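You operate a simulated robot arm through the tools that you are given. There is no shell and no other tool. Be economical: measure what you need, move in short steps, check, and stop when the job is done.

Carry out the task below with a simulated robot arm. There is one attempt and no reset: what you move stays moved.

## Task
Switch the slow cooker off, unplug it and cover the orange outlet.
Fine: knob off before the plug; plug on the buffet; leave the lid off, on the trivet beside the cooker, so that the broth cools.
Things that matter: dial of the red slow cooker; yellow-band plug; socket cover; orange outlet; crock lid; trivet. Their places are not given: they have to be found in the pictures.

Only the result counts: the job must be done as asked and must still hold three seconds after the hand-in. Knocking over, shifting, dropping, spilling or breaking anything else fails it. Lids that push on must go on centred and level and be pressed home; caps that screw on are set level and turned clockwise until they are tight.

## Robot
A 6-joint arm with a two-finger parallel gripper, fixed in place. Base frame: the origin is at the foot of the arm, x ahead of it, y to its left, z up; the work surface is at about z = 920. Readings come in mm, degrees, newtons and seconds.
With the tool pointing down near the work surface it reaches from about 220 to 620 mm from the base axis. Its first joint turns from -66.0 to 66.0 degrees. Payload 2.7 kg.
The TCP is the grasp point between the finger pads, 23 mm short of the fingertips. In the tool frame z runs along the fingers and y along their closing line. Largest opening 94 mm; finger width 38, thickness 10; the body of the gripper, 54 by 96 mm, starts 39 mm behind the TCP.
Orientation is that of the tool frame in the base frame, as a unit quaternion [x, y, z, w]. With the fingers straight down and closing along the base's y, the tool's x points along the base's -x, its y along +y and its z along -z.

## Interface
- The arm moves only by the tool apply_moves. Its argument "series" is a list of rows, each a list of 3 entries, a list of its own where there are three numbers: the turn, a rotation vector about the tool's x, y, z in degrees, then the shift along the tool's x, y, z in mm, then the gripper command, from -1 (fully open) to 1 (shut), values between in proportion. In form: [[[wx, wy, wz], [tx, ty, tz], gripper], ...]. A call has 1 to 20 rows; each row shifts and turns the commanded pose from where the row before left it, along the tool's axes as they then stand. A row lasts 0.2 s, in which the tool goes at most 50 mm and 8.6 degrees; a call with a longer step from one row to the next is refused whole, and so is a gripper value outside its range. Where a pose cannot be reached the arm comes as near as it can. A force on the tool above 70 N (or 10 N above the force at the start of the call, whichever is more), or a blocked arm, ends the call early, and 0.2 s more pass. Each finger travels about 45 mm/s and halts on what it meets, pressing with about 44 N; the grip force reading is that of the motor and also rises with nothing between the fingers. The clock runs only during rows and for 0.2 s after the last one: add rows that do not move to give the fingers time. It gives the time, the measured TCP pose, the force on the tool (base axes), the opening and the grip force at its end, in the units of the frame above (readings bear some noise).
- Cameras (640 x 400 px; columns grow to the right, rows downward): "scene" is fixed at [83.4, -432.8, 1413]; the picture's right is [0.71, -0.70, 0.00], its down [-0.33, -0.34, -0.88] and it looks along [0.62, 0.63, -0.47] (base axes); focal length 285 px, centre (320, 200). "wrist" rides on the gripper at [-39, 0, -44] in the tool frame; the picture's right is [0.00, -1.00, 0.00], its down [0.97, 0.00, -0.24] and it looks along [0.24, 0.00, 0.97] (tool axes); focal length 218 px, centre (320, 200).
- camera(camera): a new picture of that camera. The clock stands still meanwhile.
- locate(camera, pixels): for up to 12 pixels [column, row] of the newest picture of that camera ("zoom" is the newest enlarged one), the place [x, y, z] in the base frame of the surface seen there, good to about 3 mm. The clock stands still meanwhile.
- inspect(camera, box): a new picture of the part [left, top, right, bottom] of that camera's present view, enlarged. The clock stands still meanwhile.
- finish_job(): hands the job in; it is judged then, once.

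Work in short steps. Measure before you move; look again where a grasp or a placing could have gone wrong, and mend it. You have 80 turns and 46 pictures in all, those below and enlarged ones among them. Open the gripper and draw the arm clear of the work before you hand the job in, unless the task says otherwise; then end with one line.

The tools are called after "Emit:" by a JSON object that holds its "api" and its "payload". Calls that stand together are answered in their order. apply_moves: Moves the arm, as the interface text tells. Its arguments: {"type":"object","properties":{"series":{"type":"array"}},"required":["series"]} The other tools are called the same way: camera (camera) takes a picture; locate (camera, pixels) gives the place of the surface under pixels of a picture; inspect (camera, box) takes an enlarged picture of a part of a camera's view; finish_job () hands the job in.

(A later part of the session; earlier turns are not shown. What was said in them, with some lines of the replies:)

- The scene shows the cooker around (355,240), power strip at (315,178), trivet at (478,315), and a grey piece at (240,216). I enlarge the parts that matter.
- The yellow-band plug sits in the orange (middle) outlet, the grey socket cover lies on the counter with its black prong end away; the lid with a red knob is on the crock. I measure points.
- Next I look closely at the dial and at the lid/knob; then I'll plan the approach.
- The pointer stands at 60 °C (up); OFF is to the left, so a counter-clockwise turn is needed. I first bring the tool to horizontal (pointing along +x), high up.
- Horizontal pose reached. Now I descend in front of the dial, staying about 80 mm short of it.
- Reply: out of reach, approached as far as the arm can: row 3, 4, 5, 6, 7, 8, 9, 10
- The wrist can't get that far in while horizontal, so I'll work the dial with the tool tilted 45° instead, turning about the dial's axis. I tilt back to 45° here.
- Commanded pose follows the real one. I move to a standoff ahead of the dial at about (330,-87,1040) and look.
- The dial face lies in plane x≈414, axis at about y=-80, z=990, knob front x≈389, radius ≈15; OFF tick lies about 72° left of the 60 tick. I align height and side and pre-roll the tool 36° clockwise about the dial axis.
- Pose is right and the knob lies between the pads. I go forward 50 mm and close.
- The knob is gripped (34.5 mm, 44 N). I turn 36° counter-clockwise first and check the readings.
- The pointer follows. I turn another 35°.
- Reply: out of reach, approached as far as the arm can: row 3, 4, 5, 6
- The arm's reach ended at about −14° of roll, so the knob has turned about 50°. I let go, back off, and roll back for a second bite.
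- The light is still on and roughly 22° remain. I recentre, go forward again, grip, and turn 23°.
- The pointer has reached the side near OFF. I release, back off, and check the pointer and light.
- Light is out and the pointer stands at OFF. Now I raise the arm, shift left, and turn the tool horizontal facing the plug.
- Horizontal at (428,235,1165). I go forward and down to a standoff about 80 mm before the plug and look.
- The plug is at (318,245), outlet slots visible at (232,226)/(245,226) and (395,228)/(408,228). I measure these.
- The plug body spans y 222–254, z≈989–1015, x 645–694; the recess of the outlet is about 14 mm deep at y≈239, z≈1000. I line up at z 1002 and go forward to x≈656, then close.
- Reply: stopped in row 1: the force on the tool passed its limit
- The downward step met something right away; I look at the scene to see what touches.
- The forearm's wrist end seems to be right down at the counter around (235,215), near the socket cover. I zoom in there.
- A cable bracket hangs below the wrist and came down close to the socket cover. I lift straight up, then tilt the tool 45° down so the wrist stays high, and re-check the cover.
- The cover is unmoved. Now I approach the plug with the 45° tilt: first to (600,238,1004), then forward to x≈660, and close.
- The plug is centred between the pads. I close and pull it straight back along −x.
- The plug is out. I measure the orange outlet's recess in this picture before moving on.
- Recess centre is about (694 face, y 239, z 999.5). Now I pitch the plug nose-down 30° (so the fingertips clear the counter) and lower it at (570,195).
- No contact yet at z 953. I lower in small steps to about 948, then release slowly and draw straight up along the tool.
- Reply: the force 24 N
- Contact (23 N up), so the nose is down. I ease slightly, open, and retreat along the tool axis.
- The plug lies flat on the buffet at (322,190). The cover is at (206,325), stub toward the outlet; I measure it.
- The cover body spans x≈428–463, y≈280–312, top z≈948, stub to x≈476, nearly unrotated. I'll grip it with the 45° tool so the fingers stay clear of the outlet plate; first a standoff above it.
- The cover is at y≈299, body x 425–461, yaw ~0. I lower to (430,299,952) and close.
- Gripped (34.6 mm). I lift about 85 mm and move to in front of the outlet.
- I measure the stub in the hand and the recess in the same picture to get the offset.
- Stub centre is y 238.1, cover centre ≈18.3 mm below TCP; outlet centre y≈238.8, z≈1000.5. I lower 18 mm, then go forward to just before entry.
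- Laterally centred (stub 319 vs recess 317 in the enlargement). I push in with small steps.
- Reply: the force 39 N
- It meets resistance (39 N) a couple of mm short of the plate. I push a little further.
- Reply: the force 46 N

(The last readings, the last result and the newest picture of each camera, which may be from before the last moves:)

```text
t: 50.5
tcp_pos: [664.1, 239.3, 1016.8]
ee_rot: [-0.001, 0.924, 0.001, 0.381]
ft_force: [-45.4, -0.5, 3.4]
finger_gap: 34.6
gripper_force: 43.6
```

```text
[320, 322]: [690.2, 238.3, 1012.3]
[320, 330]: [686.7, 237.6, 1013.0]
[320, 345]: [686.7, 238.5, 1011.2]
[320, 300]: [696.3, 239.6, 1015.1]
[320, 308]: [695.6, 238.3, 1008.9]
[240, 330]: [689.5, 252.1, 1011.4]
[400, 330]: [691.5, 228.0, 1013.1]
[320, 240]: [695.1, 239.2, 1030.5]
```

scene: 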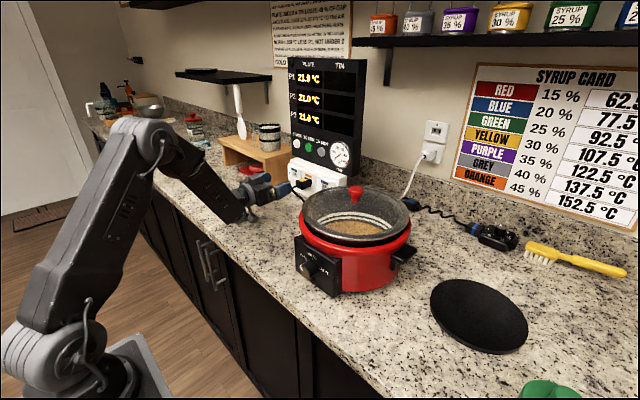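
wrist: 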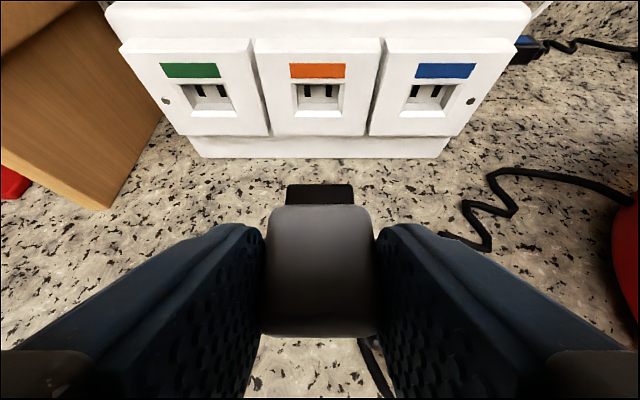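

It moved in 3 mm under about 45 N. I push on until it stops, then look.

Emit:
{"api": "apply_moves", "payload": {"series": [[[0, 0, 0], [-0.7, 0, 0.7], 1], [[0, 0, 0], [-0.7, 0, 0.7], 1], [[0, 0, 0], [0, 0, 0], 1]]}}

Emit:
{"api": "inspect", "payload": {"camera": "wrist", "box": [220, 100, 420, 300]}}

```text
t: 51.2
tcp_pos: [664.5, 240.4, 1017.5]
ee_rot: [0.0, 0.926, 0.0, 0.378]
ft_force: [-30.4, -8.0, 8.1]
finger_gap: 34.8
gripper_force: 43.7
stopped in row 3: the force on the tool passed its limit (the readings are from after the stop); the commanded pose is now the measured one
```

```text
2.00 times, centred on (320, 200) of wrist
```

zoom: 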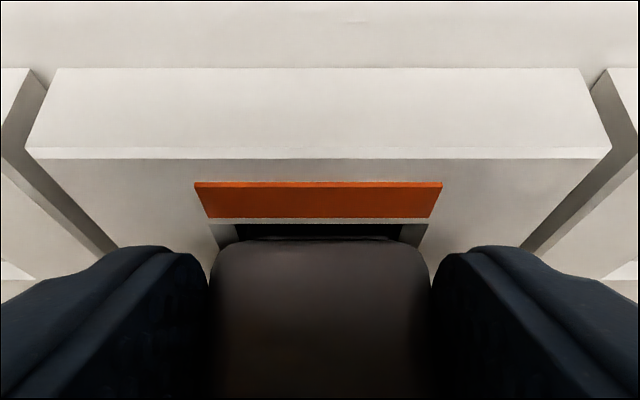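

A firm stop at x=664.5, but the fingertip corners are then also at the plate. I release, back off, and check how the cover sits.

Emit:
{"api": "apply_moves", "payload": {"series": [[[0, 0, 0], [1, 0, -1], 1], [[0, 0, 0], [0, 0, 0], -1], [[0, 0, 0], [0, 0, 0], -1], [[0, 0, 0], [0, 0, 0], -1], [[0, 0, 0], [0, 0, 0], -1], [[0, 0, 0], [20, 0, -20], -1], [[0, 0, 0], [30, 0, -30], -1], [[0, 0, 0], [0, 0, 0], -1]]}}

Emit:
{"api": "inspect", "payload": {"camera": "wrist", "box": [190, 20, 430, 170]}}

```text
t: 53.0
tcp_pos: [595.4, 239.6, 1017.5]
ee_rot: [-0.001, 0.926, 0.0, 0.378]
ft_force: [0.8, -0.3, -0.1]
finger_gap: 94.0
gripper_force: 0.1
```

```text
2.67 times, centred on (310, 95) of wrist
```

zoom: 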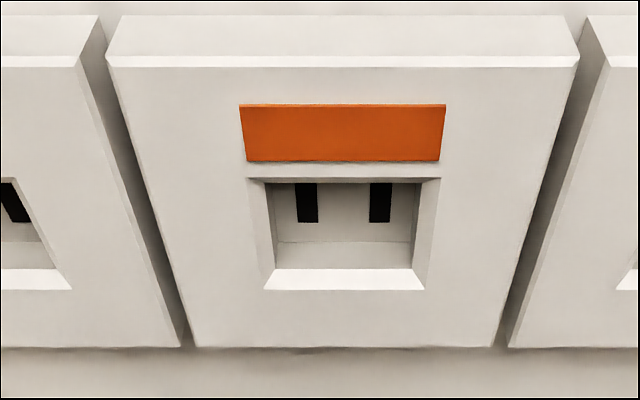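

The cover did not stay in the outlet. I look for where it went.

Emit:
{"api": "camera", "payload": {"camera": "wrist"}}

```text
8 pictures are left
```

wrist: 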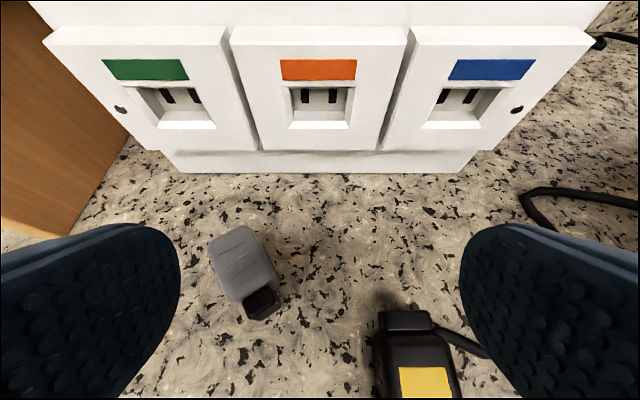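

The cover dropped onto the counter at (245,270), on its side (ridged face up), stub toward me. I measure its pose from this picture.

Emit:
{"api": "locate", "payload": {"camera": "wrist", "pixels": [[215, 243], [255, 229], [238, 240], [232, 297], [272, 280], [252, 287], [245, 265], [255, 297], [265, 303], [250, 315], [278, 295], [246, 305]]}}

Emit:
{"api": "inspect", "payload": {"camera": "wrist", "box": [190, 210, 310, 330]}}

```text
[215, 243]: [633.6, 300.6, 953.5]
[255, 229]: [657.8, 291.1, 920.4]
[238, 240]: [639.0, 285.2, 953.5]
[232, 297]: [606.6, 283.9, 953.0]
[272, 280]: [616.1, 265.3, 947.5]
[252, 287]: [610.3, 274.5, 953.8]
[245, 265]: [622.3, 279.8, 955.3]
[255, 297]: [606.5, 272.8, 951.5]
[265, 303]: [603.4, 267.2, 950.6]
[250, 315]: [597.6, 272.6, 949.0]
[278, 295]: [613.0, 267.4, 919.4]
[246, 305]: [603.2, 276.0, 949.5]
```

```text
3.33 times, centred on (250, 270) of wrist
```

zoom: 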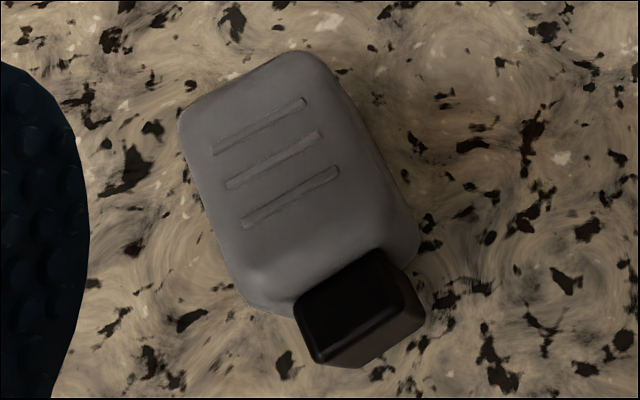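

The cover lies with its 35 mm side vertical (top z≈954), centre ≈(625,284), stub pointing about (−0.84,−0.54). I'll fetch it to nearer ground, then turn it round: first yaw the tool 32.5° left and hover over it with the fingers part-open.

Emit:
{"api": "apply_moves", "payload": {"series": [[[-4.55, 0, -4.64], [0, 0, 0], -0.3], [[-4.55, 0, -4.64], [0, 0, 0], -0.3], [[-4.55, 0, -4.64], [0, 0, 0], -0.3], [[-4.55, 0, -4.64], [0, 0, 0], -0.3], [[-4.55, 0, -4.64], [0, 0, 0], -0.3], [[0, 0, 0], [-16.4, 10.8, 16], -0.3], [[0, 0, 0], [-16.4, 10.8, 16], -0.3], [[0, 0, 0], [0, 0, 0], -0.3]]}}

```text
t: 54.8
tcp_pos: [623.2, 283.6, 1016.1]
ee_rot: [-0.26, 0.888, 0.106, 0.363]
ft_force: [0.1, -0.5, -0.4]
finger_gap: 61.2
gripper_force: 0.1
```

Over the cover. I lower 63 mm.

Emit:
{"api": "apply_moves", "payload": {"series": [[[0, 0, 0], [11.2, -0.4, 11.4], -0.3], [[0, 0, 0], [11.2, -0.3, 11.4], -0.3], [[0, 0, 0], [11.2, -0.3, 11.4], -0.3], [[0, 0, 0], [10.5, 0, 10.6], -0.3], [[0, 0, 0], [0, 0, 0], -0.3]]}}

```text
t: 56.0
tcp_pos: [620.7, 282.1, 954.2]
ee_rot: [-0.26, 0.888, 0.107, 0.363]
ft_force: [0.0, 0.4, -0.5]
finger_gap: 60.9
gripper_force: 0.1
```

No contact. I close on it and lift a little.

Emit:
{"api": "apply_moves", "payload": {"series": [[[0, 0, 0], [0.7, 0, 0.7], -0.3], [[0, 0, 0], [0, 0, 0], 1], [[0, 0, 0], [0, 0, 0], 1], [[0, 0, 0], [0, 0, 0], 1], [[0, 0, 0], [0, 0, 0], 1], [[0, 0, 0], [0, 0, 0], 1]]}}

```text
t: 57.4
tcp_pos: [621.5, 282.8, 953.0]
ee_rot: [-0.26, 0.888, 0.106, 0.363]
ft_force: [0.2, 0.6, -0.4]
finger_gap: 26.7
gripper_force: 43.9
```

Held at 26.7 mm. I lift 60 mm, carry to about (455,262), and turn the yaw back to straight.

Emit:
{"api": "apply_moves", "payload": {"series": [[[0, 0, 0], [-10.5, 0, -10.7], 1], [[0, 0, 0], [-21, 0, -21.4], 1], [[0, 0, 0], [-10.5, 0, -10.7], 1], [[0, 0, 0], [26.9, 17.9, -26.4], 1], [[0, 0, 0], [26.9, 17.9, -26.4], 1], [[0, 0, 0], [26.9, 17.9, -26.4], 1], [[0, 0, 0], [26.9, 17.9, -26.4], 1], [[4.55, 0, 4.64], [0, 0, 0], 1], [[4.55, 0, 4.64], [0, 0, 0], 1], [[4.55, 0, 4.64], [0, 0, 0], 1], [[4.55, 0, 4.64], [0, 0, 0], 1], [[4.55, 0, 4.64], [0, 0, 0], 1], [[0, 0, 0], [0, 0, 0], 1]]}}

Emit:
{"api": "camera", "payload": {"camera": "wrist"}}

```text
t: 60.2
tcp_pos: [476.0, 258.8, 1007.7]
ee_rot: [-0.262, 0.887, 0.113, 0.363]
ft_force: [-0.7, 0.1, -0.6]
finger_gap: 26.5
gripper_force: 43.8
out of reach, approached as far as the arm can: row 7, 8, 9, 10, 11, 12
```

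```text
6 pictures are left
```

wrist: 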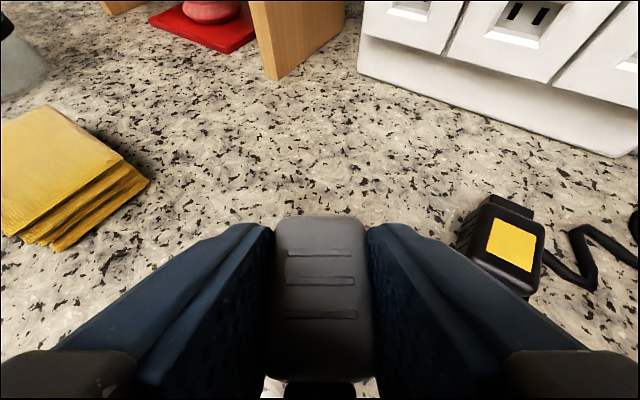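

The cover is held well (ridged face up). The last part was out of reach with this yaw, so I try just undoing the yaw here.

Emit:
{"api": "apply_moves", "payload": {"series": [[[0, 0, 0], [-7, 0, 7], 1], [[4.55, 0, 4.64], [0, 0, 0], 1], [[4.55, 0, 4.64], [0, 0, 0], 1], [[4.55, 0, 4.64], [0, 0, 0], 1], [[4.55, 0, 4.64], [0, 0, 0], 1], [[4.55, 0, 4.64], [0, 0, 0], 1], [[0, 0, 0], [0, 0, 0], 1]]}}

```text
t: 61.8
tcp_pos: [491.1, 263.8, 1011.1]
ee_rot: [-0.253, 0.891, 0.107, 0.363]
ft_force: [0.5, -0.1, 0.5]
finger_gap: 26.8
gripper_force: 44.0
out of reach, approached as far as the arm can: row 2, 3, 4, 5, 6
```

Un-yawing is blocked here; I go back out toward (570,260), where the yaw was possible before, and undo it there.

Emit:
{"api": "apply_moves", "payload": {"series": [[[0, 0, 0], [-23, -22.9, 22.5], 1], [[0, 0, 0], [-23, -22.9, 22.5], 1], [[0, 0, 0], [0, 0, 0], 1], [[4.55, 0, 4.64], [0, 0, 0], 1], [[4.55, 0, 4.64], [0, 0, 0], 1], [[4.55, 0, 4.64], [0, 0, 0], 1], [[4.55, 0, 4.64], [0, 0, 0], 1], [[4.55, 0, 4.64], [0, 0, 0], 1], [[0, 0, 0], [0, 0, 0], 1]]}}

```text
t: 63.8
tcp_pos: [569.7, 259.2, 1009.9]
ee_rot: [0.007, 0.927, 0.0, 0.375]
ft_force: [-0.2, 0.3, 0.3]
finger_gap: 26.8
gripper_force: 44.2
```

That works. With yaw 0 I carry it in to about (460,285), like the earlier cover spot, and set it down at the same height it was gripped.

Emit:
{"api": "apply_moves", "payload": {"series": [[[0, 0, 0], [26.2, 8.7, -25.7], 1], [[0, 0, 0], [26.2, 8.7, -25.7], 1], [[0, 0, 0], [26.2, 8.7, -25.7], 1], [[0, 0, 0], [13.2, 0, 13.5], 1], [[0, 0, 0], [13.2, 0, 13.5], 1], [[0, 0, 0], [10, 0, 10.2], 1], [[0, 0, 0], [0, 0, 0], 1]]}}

```text
t: 65.4
tcp_pos: [460.5, 286.7, 958.3]
ee_rot: [0.006, 0.927, 0.001, 0.375]
ft_force: [0.5, -1.2, -0.3]
finger_gap: 26.8
gripper_force: 44.2
```

5 mm to go; I lower it to contact height and release, then retreat up.

Emit:
{"api": "apply_moves", "payload": {"series": [[[0, 0, 0], [2.1, 0, 2.2], 1], [[0, 0, 0], [1.4, 0, 1.4], 1], [[0, 0, 0], [0, 0, 0], 1], [[0, 0, 0], [0, 0, 0], -0.3], [[0, 0, 0], [0, 0, 0], -0.3], [[0, 0, 0], [0, 0, 0], -0.3], [[0, 0, 0], [-8, 0, -8], -0.3], [[0, 0, 0], [-25, 0, -25], -0.3], [[0, 0, 0], [-25, 0, -25], -0.3], [[0, 0, 0], [-25, 0, -25], -1], [[0, 0, 0], [0, 0, 0], -1]]}}

```text
t: 67.8
tcp_pos: [462.3, 287.9, 1071.3]
ee_rot: [0.007, 0.927, 0.0, 0.376]
ft_force: [0.3, 0.4, -0.9]
finger_gap: 93.9
gripper_force: 0.1
```

The cover should now be at about (465,287), stub toward −x. I make the tool vertical and turn it 90° so the fingers close along the stub axis.

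Emit:
{"api": "apply_moves", "payload": {"series": [[[0, 7.67, 0], [0, 0, 0], -1], [[0, 7.67, 0], [0, 0, 0], -1], [[0, 7.67, 0], [0, 0, 0], -1], [[0, 7.67, 0], [0, 0, 0], -1], [[0, 7.67, 0], [0, 0, 0], -1], [[0, 7.67, 0], [0, 0, 0], -1], [[0, 0, 8.2], [0, 0, 0], -1], [[0, 0, 8.2], [0, 0, 0], -1], [[0, 0, 8.2], [0, 0, 0], -1], [[0, 0, 8.2], [0, 0, 0], -1], [[0, 0, 8.2], [0, 0, 0], -1], [[0, 0, 8.2], [0, 0, 0], -1], [[0, 0, 8.2], [0, 0, 0], -1], [[0, 0, 8.2], [0, 0, 0], -1], [[0, 0, 8.2], [0, 0, 0], -1], [[0, 0, 8.2], [0, 0, 0], -1], [[0, 0, 8.0], [0, 0, 0], -1], [[0, 0, 0], [0, 0, 0], -1]]}}

Emit:
{"api": "camera", "payload": {"camera": "wrist"}}

```text
t: 71.6
tcp_pos: [461.2, 287.1, 1070.2]
ee_rot: [0.712, 0.702, -0.009, -0.014]
ft_force: [0.2, 1.1, 0.1]
finger_gap: 94.3
gripper_force: 0.1
```

```text
5 pictures are left
```

wrist: 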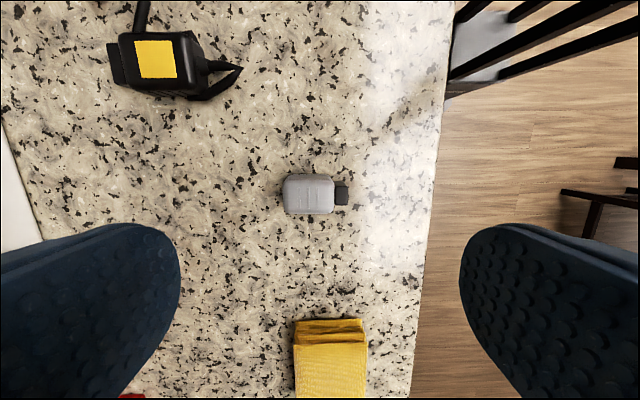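

The cover stands at (308,195), stub at (342,195). I measure it.

Emit:
{"api": "locate", "payload": {"camera": "wrist", "pixels": [[286, 195], [330, 195], [308, 178], [308, 208], [345, 190], [345, 200], [308, 195], [290, 180], [328, 180], [338, 195], [320, 330], [330, 350]]}}

```text
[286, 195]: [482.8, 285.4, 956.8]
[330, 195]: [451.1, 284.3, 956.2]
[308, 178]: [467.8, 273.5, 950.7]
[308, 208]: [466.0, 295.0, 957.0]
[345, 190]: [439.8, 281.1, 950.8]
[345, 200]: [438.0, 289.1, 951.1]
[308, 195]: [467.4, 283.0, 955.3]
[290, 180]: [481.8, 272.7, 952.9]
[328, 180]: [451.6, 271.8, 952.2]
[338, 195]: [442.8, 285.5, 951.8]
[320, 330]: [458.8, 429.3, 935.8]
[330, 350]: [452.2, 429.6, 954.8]
```

The cover spans x 437–485, y 271–298. I correct the slight tilt, go down to z≈948 at (461,285) and close along the stub axis.

Emit:
{"api": "apply_moves", "payload": {"series": [[[-1.8, 0, 0], [-2, 0, 0], -1], [[0, 0, 0], [0, 0, 40], -1], [[0, 0, 0], [0, 0, 40], -1], [[0, 0, 0], [0, 0, 25], -1], [[0, 0, 0], [0, 0, 17], -1], [[0, 0, 0], [0, 0, 0], 1], [[0, 0, 0], [0, 0, 0], 1], [[0, 0, 0], [0, 0, 0], 1], [[0, 0, 0], [0, 0, 0], 1], [[0, 0, 0], [0, 0, 0], 1]]}}

```text
t: 73.8
tcp_pos: [460.5, 284.9, 951.3]
ee_rot: [0.711, 0.704, 0.003, -0.003]
ft_force: [-0.9, -0.7, 0.0]
finger_gap: 49.8
gripper_force: 43.5
```

Gripped at 49.8 mm. I lift and turn 180° about the vertical.

Emit:
{"api": "apply_moves", "payload": {"series": [[[0, 0, 0], [0, 0, -15], 1], [[0, 0, 0], [0, 0, -45], 1], [[0, 0, -8.2], [0, 0, 0], 1], [[0, 0, -8.2], [0, 0, 0], 1], [[0, 0, -8.2], [0, 0, 0], 1], [[0, 0, -8.2], [0, 0, 0], 1], [[0, 0, -8.2], [0, 0, 0], 1], [[0, 0, -8.2], [0, 0, 0], 1], [[0, 0, -8.2], [0, 0, 0], 1], [[0, 0, -8.2], [0, 0, 0], 1], [[0, 0, -8.2], [0, 0, 0], 1], [[0, 0, -8.2], [0, 0, 0], 1], [[0, 0, -8.2], [0, 0, 0], 1], [[0, 0, 0], [0, 0, 0], 1]]}}

Emit:
{"api": "apply_moves", "payload": {"series": [[[0, 0, -8.2], [0, 0, 0], 1], [[0, 0, -8.2], [0, 0, 0], 1], [[0, 0, -8.2], [0, 0, 0], 1], [[0, 0, -8.2], [0, 0, 0], 1], [[0, 0, -8.2], [0, 0, 0], 1], [[0, 0, -8.2], [0, 0, 0], 1], [[0, 0, -8.2], [0, 0, 0], 1], [[0, 0, -8.2], [0, 0, 0], 1], [[0, 0, -8.2], [0, 0, 0], 1], [[0, 0, -8.2], [0, 0, 0], 1], [[0, 0, -8.0], [0, 0, 0], 1], [[0, 0, 0], [0, 0, 0], 1]]}}

```text
t: 76.8
tcp_pos: [461.9, 284.5, 1009.0]
ee_rot: [0.003, 1.0, 0.004, -0.001]
ft_force: [0.2, 0.9, 0.6]
finger_gap: 49.5
gripper_force: 43.9
```

```text
t: 79.4
tcp_pos: [461.5, 284.8, 1009.3]
ee_rot: [-0.705, 0.709, 0.003, 0.001]
ft_force: [-0.3, -0.8, 0.3]
finger_gap: 49.7
gripper_force: 44.2
```

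Turned fully. Now I tilt 50° sideways (wrist to +y) so that the cover will topple onto its broad face.

Emit:
{"api": "apply_moves", "payload": {"series": [[[0, 8.4, 0], [0, 0, 0], 1], [[0, 8.4, 0], [0, 0, 0], 1], [[0, 8.4, 0], [0, 0, 0], 1], [[0, 8.4, 0], [0, 0, 0], 1], [[0, 8.4, 0], [0, 0, 0], 1], [[0, 8.4, 0], [0, 0, 0], 1], [[0, 0, 0], [0, 0, 0], 1]]}}

```text
t: 81.0
tcp_pos: [461.5, 283.7, 1009.8]
ee_rot: [-0.638, 0.644, -0.297, -0.301]
ft_force: [1.2, -0.5, 0.2]
finger_gap: 50.1
gripper_force: 43.2
```

Tilted. I lower 54 mm quickly, then creep to contact.

Emit:
{"api": "apply_moves", "payload": {"series": [[[0, 0, 0], [-13.8, 0, 11.6], 1], [[0, 0, 0], [-13.8, 0, 11.6], 1], [[0, 0, 0], [-13.8, 0, 11.6], 1], [[0, 0, 0], [-1.5, 0, 1.3], 1], [[0, 0, 0], [-1.2, 0, 1], 1], [[0, 0, 0], [-0.8, 0, 0.7], 1], [[0, 0, 0], [0, 0, 0], 1]]}}

```text
t: 82.6
tcp_pos: [461.6, 284.2, 951.7]
ee_rot: [-0.638, 0.643, -0.297, -0.301]
ft_force: [-0.2, -0.3, 0.1]
finger_gap: 50.0
gripper_force: 43.2
```

Nearly touching. I lower another millimetre, open, and back away along the tool axis.

Emit:
{"api": "apply_moves", "payload": {"series": [[[0, 0, 0], [-0.9, 0, 0.8], 1], [[0, 0, 0], [0, 0, 0], 1], [[0, 0, 0], [0, 0, 0], -1], [[0, 0, 0], [0, 0, 0], -1], [[0, 0, 0], [0, 0, 0], -1], [[0, 0, 0], [0, 0, 0], -1], [[0, 0, 0], [0, 0, -25], -1], [[0, 0, 0], [0, 0, -40], -1], [[0, 0, 0], [20, 0, -20], -1], [[0, 0, 0], [0, 0, 0], -1]]}}

```text
t: 84.8
tcp_pos: [448.1, 316.8, 1014.7]
ee_rot: [-0.639, 0.643, -0.297, -0.3]
ft_force: [0.0, 0.2, 1.5]
finger_gap: 94.0
gripper_force: 0.0
out of reach, approached as far as the arm can: row 8, 9
```

Now I bring the tool back upright and turn it to the normal heading.

Emit:
{"api": "apply_moves", "payload": {"series": [[[0, -8.4, 0], [0, 0, 0], -1], [[0, -8.4, 0], [0, 0, 0], -1], [[0, -8.4, 0], [0, 0, 0], -1], [[0, -8.4, 0], [0, 0, 0], -1], [[0, -8.4, 0], [0, 0, 0], -1], [[0, -8.2, 0], [0, 0, 0], -1], [[0, 0, 8.2], [0, 0, -3], -1], [[0, 0, 8.2], [0, 0, -3], -1], [[0, 0, 8.2], [0, 0, -3], -1], [[0, 0, 8.2], [0, 0, -3], -1], [[0, 0, 8.2], [0, 0, -3], -1], [[0, 0, 8.2], [0, 0, -3], -1], [[0, 0, 8.2], [0, 0, 0], -1], [[0, 0, 8.2], [0, 0, 0], -1], [[0, 0, 8.2], [0, 0, 0], -1], [[0, 0, 8.2], [0, 0, 0], -1], [[0, 0, 8], [0, 0, 0], -1], [[0, 0, 0], [0, 0, 0], -1]]}}

```text
t: 88.6
tcp_pos: [445.4, 316.9, 1031.2]
ee_rot: [0.004, 1.0, 0.002, 0.0]
ft_force: [0.4, 1.1, 0.3]
finger_gap: 94.1
gripper_force: 0.1
```

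Upright. I tilt to 45°, shift over the expected cover place, and look.

Emit:
{"api": "apply_moves", "payload": {"series": [[[0, -7.5, 0], [0, -4, 0], -1], [[0, -7.5, 0], [0, -4, 0], -1], [[0, -7.5, 0], [0, -4, 0], -1], [[0, -7.5, 0], [0, -4, 0], -1], [[0, -7.5, 0], [0, -4, 0], -1], [[0, -7.5, 0], [0, -4, 0], -1], [[0, 0, 0], [0, 0, 0], -1]]}}

Emit:
{"api": "camera", "payload": {"camera": "wrist"}}

```text
t: 90.2
tcp_pos: [446.3, 293.5, 1031.4]
ee_rot: [0.005, 0.924, 0.0, 0.382]
ft_force: [-0.2, 0.2, 0.2]
finger_gap: 94.0
gripper_force: 0.1
```

```text
4 pictures are left
```

wrist: 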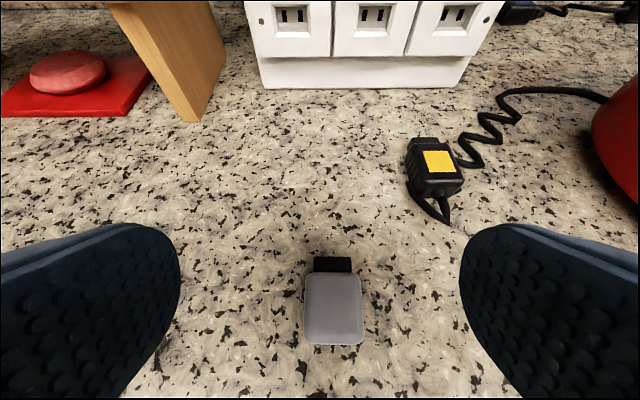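

Excellent: the cover now lies flat with its stub toward the outlet at (333,308). I measure it.

Emit:
{"api": "locate", "payload": {"camera": "wrist", "pixels": [[307, 285], [360, 285], [307, 338], [361, 338], [333, 277], [333, 340], [316, 268], [350, 268], [333, 261], [333, 310], [333, 267], [333, 345]]}}

```text
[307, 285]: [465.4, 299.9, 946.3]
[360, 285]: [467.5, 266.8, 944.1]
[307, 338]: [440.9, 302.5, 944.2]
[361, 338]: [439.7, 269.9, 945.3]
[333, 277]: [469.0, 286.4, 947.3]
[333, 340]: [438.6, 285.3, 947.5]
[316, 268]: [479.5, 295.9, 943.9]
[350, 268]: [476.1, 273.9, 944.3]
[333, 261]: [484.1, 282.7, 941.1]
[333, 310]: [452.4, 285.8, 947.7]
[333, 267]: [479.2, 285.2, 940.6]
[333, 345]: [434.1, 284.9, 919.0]
```

Cover: y≈285.3, body x≈436–471, no yaw. I grip further back this time (TCP x≈436) so that the fingertips don't reach the plate before the cover is home.

Emit:
{"api": "apply_moves", "payload": {"series": [[[0, 0, 0], [21.2, -2.7, 16.4], -1], [[0, 0, 0], [21.2, -2.7, 16.4], -1], [[0, 0, 0], [14, -2.7, 11], -1], [[0, 0, 0], [7.2, 0, 5.3], -1], [[0, 0, 0], [0, 0, 0], -1], [[0, 0, 0], [0, 0, 0], 1], [[0, 0, 0], [0, 0, 0], 1], [[0, 0, 0], [0, 0, 0], 1], [[0, 0, 0], [0, 0, 0], 1], [[0, 0, 0], [0, 0, 0], 1]]}}

```text
t: 92.4
tcp_pos: [434.7, 284.7, 952.8]
ee_rot: [0.005, 0.924, -0.001, 0.382]
ft_force: [0.7, -0.4, 0.4]
finger_gap: 34.3
gripper_force: 44.3
```

Gripped. I lift and carry to in front of the outlet, then read the pose before aligning.

Emit:
{"api": "apply_moves", "payload": {"series": [[[0, 0, 0], [-8, 0, -8], 1], [[0, 0, 0], [-25, 0, -25], 1], [[0, 0, 0], [-30, 0, -30], 1], [[-0.42, 0, -0.42], [-23.3, -9.1, 23.3], 1], [[0, 0, 0], [-23.3, -9.1, 23.3], 1], [[0, 0, 0], [-23.3, -9.1, 23.3], 1], [[0, 0, 0], [-23.3, -9.1, 23.3], 1], [[0, 0, 0], [-23.3, -9.3, 23.3], 1], [[0, 0, 0], [15.7, 0, 15.7], 1], [[0, 0, 0], [0, 0, 0], 1], [[0, 0, 0], [0, 0, 0], 1]]}}

```text
t: 94.8
tcp_pos: [600.0, 238.5, 1016.5]
ee_rot: [-0.001, 0.924, 0.002, 0.382]
ft_force: [0.4, -0.5, 0.3]
finger_gap: 34.6
gripper_force: 43.9
```

I correct height to 1020.5 and go forward to just before entry.

Emit:
{"api": "apply_moves", "payload": {"series": [[[0, 0, 0], [-2.8, 0.4, -2.8], 1], [[0, 0, 0], [-7, 0, 7], 1], [[0, 0, 0], [-7, 0, 7], 1], [[0, 0, 0], [-7, 0, 7], 1], [[0, 0, 0], [-7, 0, 7], 1], [[0, 0, 0], [0, 0, 0], 1], [[0, 0, 0], [0, 0, 0], 1]]}}

```text
t: 96.4
tcp_pos: [640.4, 239.3, 1020.8]
ee_rot: [-0.001, 0.925, 0.002, 0.381]
ft_force: [0.1, -0.2, 0.2]
finger_gap: 34.4
gripper_force: 43.8
```

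Aligned at (640.4,239.3,1020.8). I push in, stepping finely.

Emit:
{"api": "apply_moves", "payload": {"series": [[[0, 0, 0], [-2.1, 0, 2.1], 1], [[0, 0, 0], [-2.1, 0, 2.1], 1], [[0, 0, 0], [-2.1, 0, 2.1], 1], [[0, 0, 0], [-1.4, 0, 1.4], 1], [[0, 0, 0], [-1.4, 0, 1.4], 1], [[0, 0, 0], [0, 0, 0], 1]]}}

```text
t: 97.8
tcp_pos: [652.2, 239.4, 1021.3]
ee_rot: [-0.001, 0.925, 0.0, 0.38]
ft_force: [-35.4, -3.6, -4.2]
finger_gap: 34.4
gripper_force: 43.6
```

Entering with about 35 N friction, 5 mm to go. I keep pushing.

Emit:
{"api": "apply_moves", "payload": {"series": [[[0, 0, 0], [-1, 0, 1], 1], [[0, 0, 0], [-1, 0, 1], 1], [[0, 0, 0], [-1, 0, 1], 1], [[0, 0, 0], [0, 0, 0], 1]]}}

Emit:
{"api": "apply_moves", "payload": {"series": [[[0, 0, 0], [-0.7, 0, 0.7], 1], [[0, 0, 0], [-0.7, 0, 0.7], 1], [[0, 0, 0], [-0.7, 0, 0.7], 1], [[0, 0, 0], [0, 0, 0], 1]]}}

```text
t: 98.8
tcp_pos: [654.6, 239.1, 1020.4]
ee_rot: [-0.001, 0.925, 0.001, 0.38]
ft_force: [-39.1, -1.8, -4.0]
finger_gap: 34.7
gripper_force: 43.4
```

```text
t: 99.8
tcp_pos: [658.4, 239.0, 1021.2]
ee_rot: [-0.001, 0.925, 0.0, 0.381]
ft_force: [-38.9, -0.4, -2.5]
finger_gap: 34.4
gripper_force: 43.9
```

Force stays at ~39 N, which might be the cover slipping in the fingers; I look to see how far it is in.

Emit:
{"api": "camera", "payload": {"camera": "wrist"}}

Emit:
{"api": "locate", "payload": {"camera": "wrist", "pixels": [[320, 200], [320, 215], [320, 225], [320, 240], [320, 260], [320, 300], [320, 340], [320, 360], [320, 375], [320, 190], [280, 240], [360, 240]]}}

```text
3 pictures are left
```

wrist: 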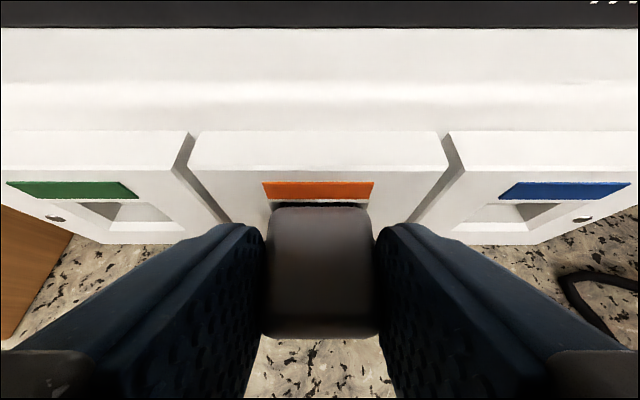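

```text
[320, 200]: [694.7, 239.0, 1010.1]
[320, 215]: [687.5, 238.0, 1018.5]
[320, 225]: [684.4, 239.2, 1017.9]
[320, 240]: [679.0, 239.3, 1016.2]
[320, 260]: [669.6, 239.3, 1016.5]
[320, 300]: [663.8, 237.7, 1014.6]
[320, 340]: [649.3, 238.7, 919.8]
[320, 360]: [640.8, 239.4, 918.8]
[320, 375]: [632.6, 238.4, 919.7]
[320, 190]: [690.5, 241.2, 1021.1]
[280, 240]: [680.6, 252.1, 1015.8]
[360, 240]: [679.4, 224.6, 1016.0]
```

Comparing with the seated plug (its body front was at x≈690 in the same view), the cover's front at ≈690.7 means it is home; the fingers have been slipping against the stop. I open without pulling back, then retreat.

Emit:
{"api": "apply_moves", "payload": {"series": [[[0, 0, 0], [-0.5, 0, 0.5], 1], [[0, 0, 0], [0, 0, 0], 1], [[0, 0, 0], [0, 0, 0], -1], [[0, 0, 0], [0, 0, 0], -1], [[0, 0, 0], [0, 0, 0], -1], [[0, 0, 0], [0, 0, 0], -1], [[0, 0, 0], [0, 0, 0], -1], [[0, 0, 0], [10, 0, -10], -1], [[0, 0, 0], [25, 0, -25], -1], [[0, 0, 0], [25, 0, -25], -1], [[0, 0, 0], [0, 0, 0], -1]]}}

Emit:
{"api": "camera", "payload": {"camera": "wrist"}}

```text
t: 102.2
tcp_pos: [574.4, 238.4, 1022.3]
ee_rot: [-0.001, 0.924, 0.003, 0.382]
ft_force: [0.0, 0.2, 0.8]
finger_gap: 94.1
gripper_force: 0.0
```

```text
2 pictures are left
```

wrist: 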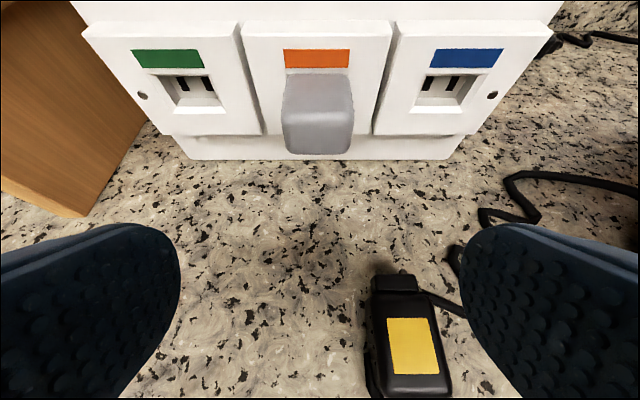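

The cover stays in the orange outlet. I check that it is level and centred.

Emit:
{"api": "locate", "payload": {"camera": "wrist", "pixels": [[318, 72], [318, 80], [318, 95], [318, 110], [318, 118], [318, 135], [318, 148], [290, 95], [348, 95], [288, 135], [350, 135], [300, 77]]}}

```text
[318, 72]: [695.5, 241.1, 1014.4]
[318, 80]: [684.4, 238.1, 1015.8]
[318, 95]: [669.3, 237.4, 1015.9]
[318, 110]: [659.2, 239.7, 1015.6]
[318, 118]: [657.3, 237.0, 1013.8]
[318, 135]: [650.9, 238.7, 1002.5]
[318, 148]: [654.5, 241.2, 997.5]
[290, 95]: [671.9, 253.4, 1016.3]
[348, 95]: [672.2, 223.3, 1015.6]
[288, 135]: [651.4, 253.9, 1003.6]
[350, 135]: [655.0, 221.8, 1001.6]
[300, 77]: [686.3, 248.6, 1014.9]
```

Top is level at z≈1015.8 and centred at y≈238.5. To be sure it is pressed home, I close the fingers and push on the middle of its back face.

Emit:
{"api": "apply_moves", "payload": {"series": [[[0, 0, 0], [12.2, 0.5, 12.2], 1], [[0, 0, 0], [0, 0, 0], 1], [[0, 0, 0], [0, 0, 0], 1], [[0, 0, 0], [0, 0, 0], 1], [[0, 0, 0], [0, 0, 0], 1], [[0, 0, 0], [-9.5, 0, 9.5], 1], [[0, 0, 0], [-9.5, 0, 9.5], 1], [[0, 0, 0], [-9.5, 0, 9.5], 1], [[0, 0, 0], [-2.1, 0, 2.1], 1], [[0, 0, 0], [0, 0, 0], 1]]}}

```text
t: 104.4
tcp_pos: [618.4, 240.7, 1004.5]
ee_rot: [-0.001, 0.924, 0.002, 0.382]
ft_force: [-0.1, 0.2, 0.1]
finger_gap: 0.1
gripper_force: 42.3
```

Close behind it, no contact yet. I press forward in small steps until it stops.

Emit:
{"api": "apply_moves", "payload": {"series": [[[0, 0, 0], [-1.4, -0.8, 1.4], 1], [[0, 0, 0], [-1.4, -0.7, 1.4], 1], [[0, 0, 0], [-1, 0, 1], 1], [[0, 0, 0], [-1, 0, 1], 1], [[0, 0, 0], [-1, 0, 1], 1], [[0, 0, 0], [-1, 0, 1], 1], [[0, 0, 0], [0, 0, 0], 1]]}}

```text
t: 105.8
tcp_pos: [624.5, 238.5, 1004.2]
ee_rot: [0.001, 0.926, -0.001, 0.378]
ft_force: [-36.6, -9.0, 11.4]
finger_gap: 0.0
gripper_force: 42.4
stopped in row 7: the force on the tool passed its limit (the readings are from after the stop); the commanded pose is now the measured one
```

The push reached the force limit without any movement: the cover is home. Now the lid: I back off, rise well above everything and move over toward the cooker with the 45° tool.

Emit:
{"api": "apply_moves", "payload": {"series": [[[0, 0, 0], [23, 0, -23], 1], [[0, 0, 0], [23, 0, -23], 1], [[0, 0, 0], [-34, 0, -34], 1], [[0, 0, 0], [-34, 0, -34], 1], [[0, 0, 0], [-34, 0, -34], -1], [[0, 0, 0], [-34, 0, -34], -1], [[0, 0, 0], [-6, 0, -6], -1], [[0, 0, 0], [5, -45.4, -5], -1], [[0, 0, 0], [5, -45.4, -5], -1], [[0, 0, 0], [5, -45.4, -5], -1], [[0, 0, 0], [5, -45.4, -5], -1], [[0, 0, 0], [5, -45.4, -5], -1], [[0, 0, 0], [5, -45.4, -5], -1], [[0, 0, 0], [5, -45.4, -5], -1], [[0, 0, 0], [0, 0, 0], -1]]}}

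```text
t: 109.0
tcp_pos: [512.2, -76.8, 1204.0]
ee_rot: [-0.001, 0.925, 0.0, 0.38]
ft_force: [-0.3, 0.0, 0.1]
finger_gap: 94.0
gripper_force: 0.1
```

Above the lid. I take a wrist picture covering the knob and the trivet.

Emit:
{"api": "camera", "payload": {"camera": "wrist"}}

```text
1 pictures are left
```

wrist: 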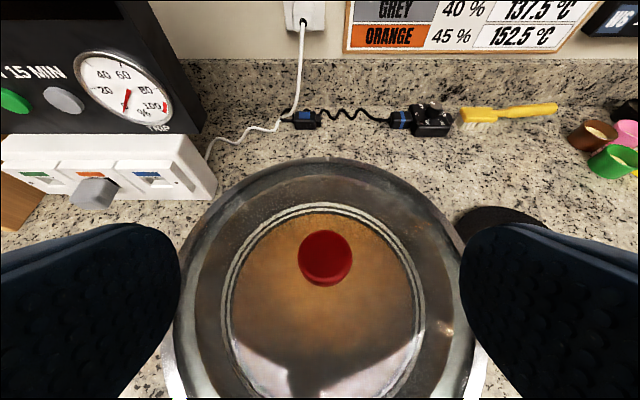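

Emit:
{"api": "locate", "payload": {"camera": "wrist", "pixels": [[324, 255], [302, 255], [350, 255], [325, 235], [325, 283], [325, 293], [325, 160], [188, 260], [462, 260], [290, 270], [360, 230], [325, 225]]}}

Emit:
{"api": "locate", "payload": {"camera": "scene", "pixels": [[478, 315], [434, 300], [525, 332], [470, 283], [485, 350], [505, 298], [448, 330], [515, 345], [302, 212], [409, 222], [438, 290], [500, 352]]}}

```text
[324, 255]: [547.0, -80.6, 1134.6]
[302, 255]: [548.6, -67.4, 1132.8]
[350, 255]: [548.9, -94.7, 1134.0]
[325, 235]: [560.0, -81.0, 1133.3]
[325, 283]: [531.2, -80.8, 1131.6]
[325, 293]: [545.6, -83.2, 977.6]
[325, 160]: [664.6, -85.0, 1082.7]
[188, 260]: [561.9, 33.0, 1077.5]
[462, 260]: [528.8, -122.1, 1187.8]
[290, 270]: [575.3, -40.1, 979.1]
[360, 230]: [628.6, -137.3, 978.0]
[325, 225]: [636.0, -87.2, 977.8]
```

```text
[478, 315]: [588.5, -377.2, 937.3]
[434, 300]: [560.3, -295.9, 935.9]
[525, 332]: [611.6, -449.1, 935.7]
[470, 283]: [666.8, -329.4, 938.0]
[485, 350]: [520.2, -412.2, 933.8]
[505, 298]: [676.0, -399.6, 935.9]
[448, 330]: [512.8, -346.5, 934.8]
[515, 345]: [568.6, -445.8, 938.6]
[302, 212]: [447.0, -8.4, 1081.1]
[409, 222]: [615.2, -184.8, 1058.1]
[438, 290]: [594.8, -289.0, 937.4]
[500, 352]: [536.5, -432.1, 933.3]
```

Knob centre is (546.5,−81), top z≈1134; trivet centre ≈(593,−371), radius ≈85, top 937. I go down to the knob, grip it and lift about 60 mm.

Emit:
{"api": "apply_moves", "payload": {"series": [[[0, 0, 0], [7.8, -1.4, 23.3], -1], [[0, 0, 0], [7.8, -1.4, 23.3], -1], [[0, 0, 0], [7.8, -1.4, 23.2], -1], [[0, 0, 0], [0, 0, 0], -1], [[0, 0, 0], [0, 0, 0], 1], [[0, 0, 0], [0, 0, 0], 1], [[0, 0, 0], [0, 0, 0], 1], [[0, 0, 0], [0, 0, 0], 1], [[0, 0, 0], [0, 0, 0], 1], [[0, 0, 0], [0, 0, 0], 1], [[0, 0, 0], [-4, 0, -4], 1], [[0, 0, 0], [-8, 0, -8], 1], [[0, 0, 0], [-16, 0, -16], 1], [[0, 0, 0], [-16, 0, -16], 1], [[0, 0, 0], [0, 0, 0], 1]]}}

```text
t: 112.2
tcp_pos: [546.3, -82.6, 1200.0]
ee_rot: [0.0, 0.926, 0.0, 0.378]
ft_force: [0.6, 0.3, -3.4]
finger_gap: 33.4
gripper_force: 44.3
```

Gap 33 mm and about 3.5 N load: the lid is hanging. I yaw, carry it over the trivet at height, and lower to about 85 mm above.

Emit:
{"api": "apply_moves", "payload": {"series": [[[5.66, 0, 5.66], [0, 0, 0], 1], [[5.66, 0, 5.66], [0, 0, 0], 1], [[0, 0, 0], [-12.6, -38, 12.6], 1], [[0, 0, 0], [-12.6, -38, 12.6], 1], [[0, 0, 0], [-12.6, -38, 12.6], 1], [[0, 0, 0], [-12.6, -38, 12.6], 1], [[0, 0, 0], [-12.6, -38, 12.6], 1], [[0, 0, 0], [-12.6, -38, 12.6], 1], [[0, 0, 0], [-12.6, -37.7, 12.6], 1], [[0, 0, 0], [0, 0, 0], 1], [[0, 0, 0], [25, 0, 25], 1], [[0, 0, 0], [25, 0, 25], 1], [[0, 0, 0], [25, 0, 25], 1], [[0, 0, 0], [25, 0, 25], 1], [[0, 0, 0], [15, 0, 15], 1], [[0, 0, 0], [0, 0, 0], 1]]}}

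Emit:
{"api": "camera", "payload": {"camera": "scene"}}

```text
t: 115.6
tcp_pos: [629.9, -399.9, 1050.4]
ee_rot: [0.128, 0.916, -0.053, 0.375]
ft_force: [1.4, -0.2, -3.6]
finger_gap: 33.5
gripper_force: 43.9
out of reach, approached as far as the arm can: row 11, 12, 13, 14, 15
```

```text
0 pictures are left
```

scene: 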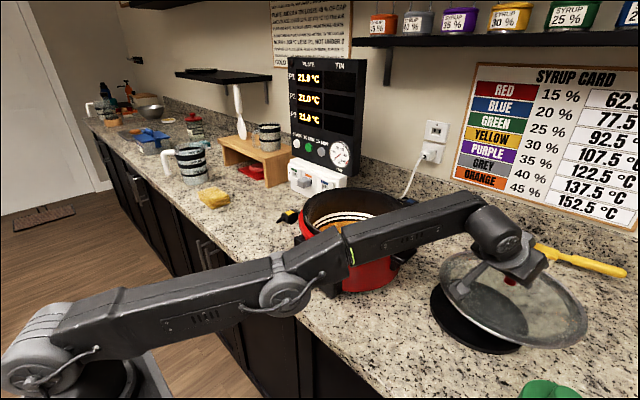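

The arm overshot outward while nearly stretched: TCP is at (630,−400) instead of (593,−371). I bring it inward over the trivet centre at this height and lower slightly; I also measure the lid's rim to check it is level.

Emit:
{"api": "apply_moves", "payload": {"series": [[[0, 0, 0], [10.3, 5.9, -10.1], 1], [[0, 0, 0], [10.3, 5.9, -10.1], 1], [[0, 0, 0], [10.3, 5.8, -10.2], 1], [[0, 0, 0], [0, 0, 0], 1], [[0, 0, 0], [7, 0, 7.1], 1], [[0, 0, 0], [7, 0, 7.1], 1], [[0, 0, 0], [0, 0, 0], 1]]}}

Emit:
{"api": "locate", "payload": {"camera": "scene", "pixels": [[443, 275], [470, 315], [500, 335], [530, 345], [560, 345], [583, 330], [570, 300], [455, 255], [510, 282], [548, 390], [530, 380], [520, 388]]}}

```text
t: 117.2
tcp_pos: [593.7, -373.0, 1029.9]
ee_rot: [0.128, 0.917, -0.053, 0.375]
ft_force: [0.3, 0.4, -4.4]
finger_gap: 33.6
gripper_force: 44.0
```

```text
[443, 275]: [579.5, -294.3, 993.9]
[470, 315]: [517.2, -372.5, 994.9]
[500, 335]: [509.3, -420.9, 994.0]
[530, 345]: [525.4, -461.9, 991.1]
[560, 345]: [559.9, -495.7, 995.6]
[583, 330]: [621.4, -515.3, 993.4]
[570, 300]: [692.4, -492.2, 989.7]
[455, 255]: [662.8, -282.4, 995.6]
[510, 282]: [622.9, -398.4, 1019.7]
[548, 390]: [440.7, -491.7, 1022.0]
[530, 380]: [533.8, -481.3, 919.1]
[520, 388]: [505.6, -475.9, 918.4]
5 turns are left
```

The lid is level (rim ≈994 all round, 56 mm below TCP) and now centred over the trivet. I lower it 21 mm, then creep.

Emit:
{"api": "apply_moves", "payload": {"series": [[[0, 0, 0], [7.2, 0, 7.3], 1], [[0, 0, 0], [7.2, 0, 7.3], 1], [[0, 0, 0], [1.1, 0, 1.1], 1], [[0, 0, 0], [1.1, 0, 1.1], 1], [[0, 0, 0], [1.1, 0, 1.1], 1], [[0, 0, 0], [1.1, 0, 1.1], 1], [[0, 0, 0], [0, 0, 0], 1], [[0, 0, 0], [0, 0, 0], 1]]}}

```text
t: 119.0
tcp_pos: [591.9, -371.3, 1004.9]
ee_rot: [0.128, 0.916, -0.053, 0.376]
ft_force: [-0.3, 0.1, -3.5]
finger_gap: 33.3
gripper_force: 43.9
4 turns are left
```

Not yet in contact; rim top is ≈11 mm above the trivet. I creep 5 mm more.

Emit:
{"api": "apply_moves", "payload": {"series": [[[0, 0, 0], [0.7, 0, 0.7], 1], [[0, 0, 0], [0.7, 0, 0.7], 1], [[0, 0, 0], [0.7, 0, 0.7], 1], [[0, 0, 0], [0.7, 0, 0.7], 1], [[0, 0, 0], [0.7, 0, 0.7], 1], [[0, 0, 0], [0, 0, 0], 1]]}}

```text
t: 120.4
tcp_pos: [593.8, -371.5, 1003.6]
ee_rot: [0.127, 0.915, -0.055, 0.379]
ft_force: [-6.9, 4.5, 24.7]
finger_gap: 32.9
gripper_force: 43.6
3 turns are left
```

Contact: 25 N upward. I unload slightly, open fully, and draw back along the tool axis, then up.

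Emit:
{"api": "apply_moves", "payload": {"series": [[[0, 0, 0], [-1.5, 0, -1.5], 1], [[0, 0, 0], [0, 0, 0], 1], [[0, 0, 0], [0, 0, 0], -1], [[0, 0, 0], [0, 0, 0], -1], [[0, 0, 0], [0, 0, 0], -1], [[0, 0, 0], [0, 0, 0], -1], [[0, 0, 0], [0, 0, 0], -1], [[0, 0, 0], [0, 0, -15], -1], [[0, 0, 0], [0, 0, -30], -1], [[0, 0, 0], [0, 0, -40], -1], [[0, 0, 0], [-20, 0, -30], -1], [[0, 0, 0], [-20, 0, -30], -1], [[0, 0, 0], [0, 0, 0], -1], [[0, 0, 0], [0, 0, 0], -1]]}}

```text
t: 123.4
tcp_pos: [523.3, -350.0, 1133.2]
ee_rot: [0.128, 0.916, -0.053, 0.376]
ft_force: [0.5, -0.1, 0.8]
finger_gap: 93.9
gripper_force: 0.0
2 turns are left
```

The fingers are open, the arm is clear at z 1133, and no load is left on the tool. I hand the job in.

Emit:
{"api": "finish_job", "payload": {}}

```text
The job is handed in.
```

I handed the job in: the dial is at OFF with its light out, the yellow-band plug lies on the buffet, the cover is pressed home in the orange outlet, and the lid is on the trivet. The cover fell to the buffet on the first try and I refitted it; I had no pictures left to see the lid after letting go of it.
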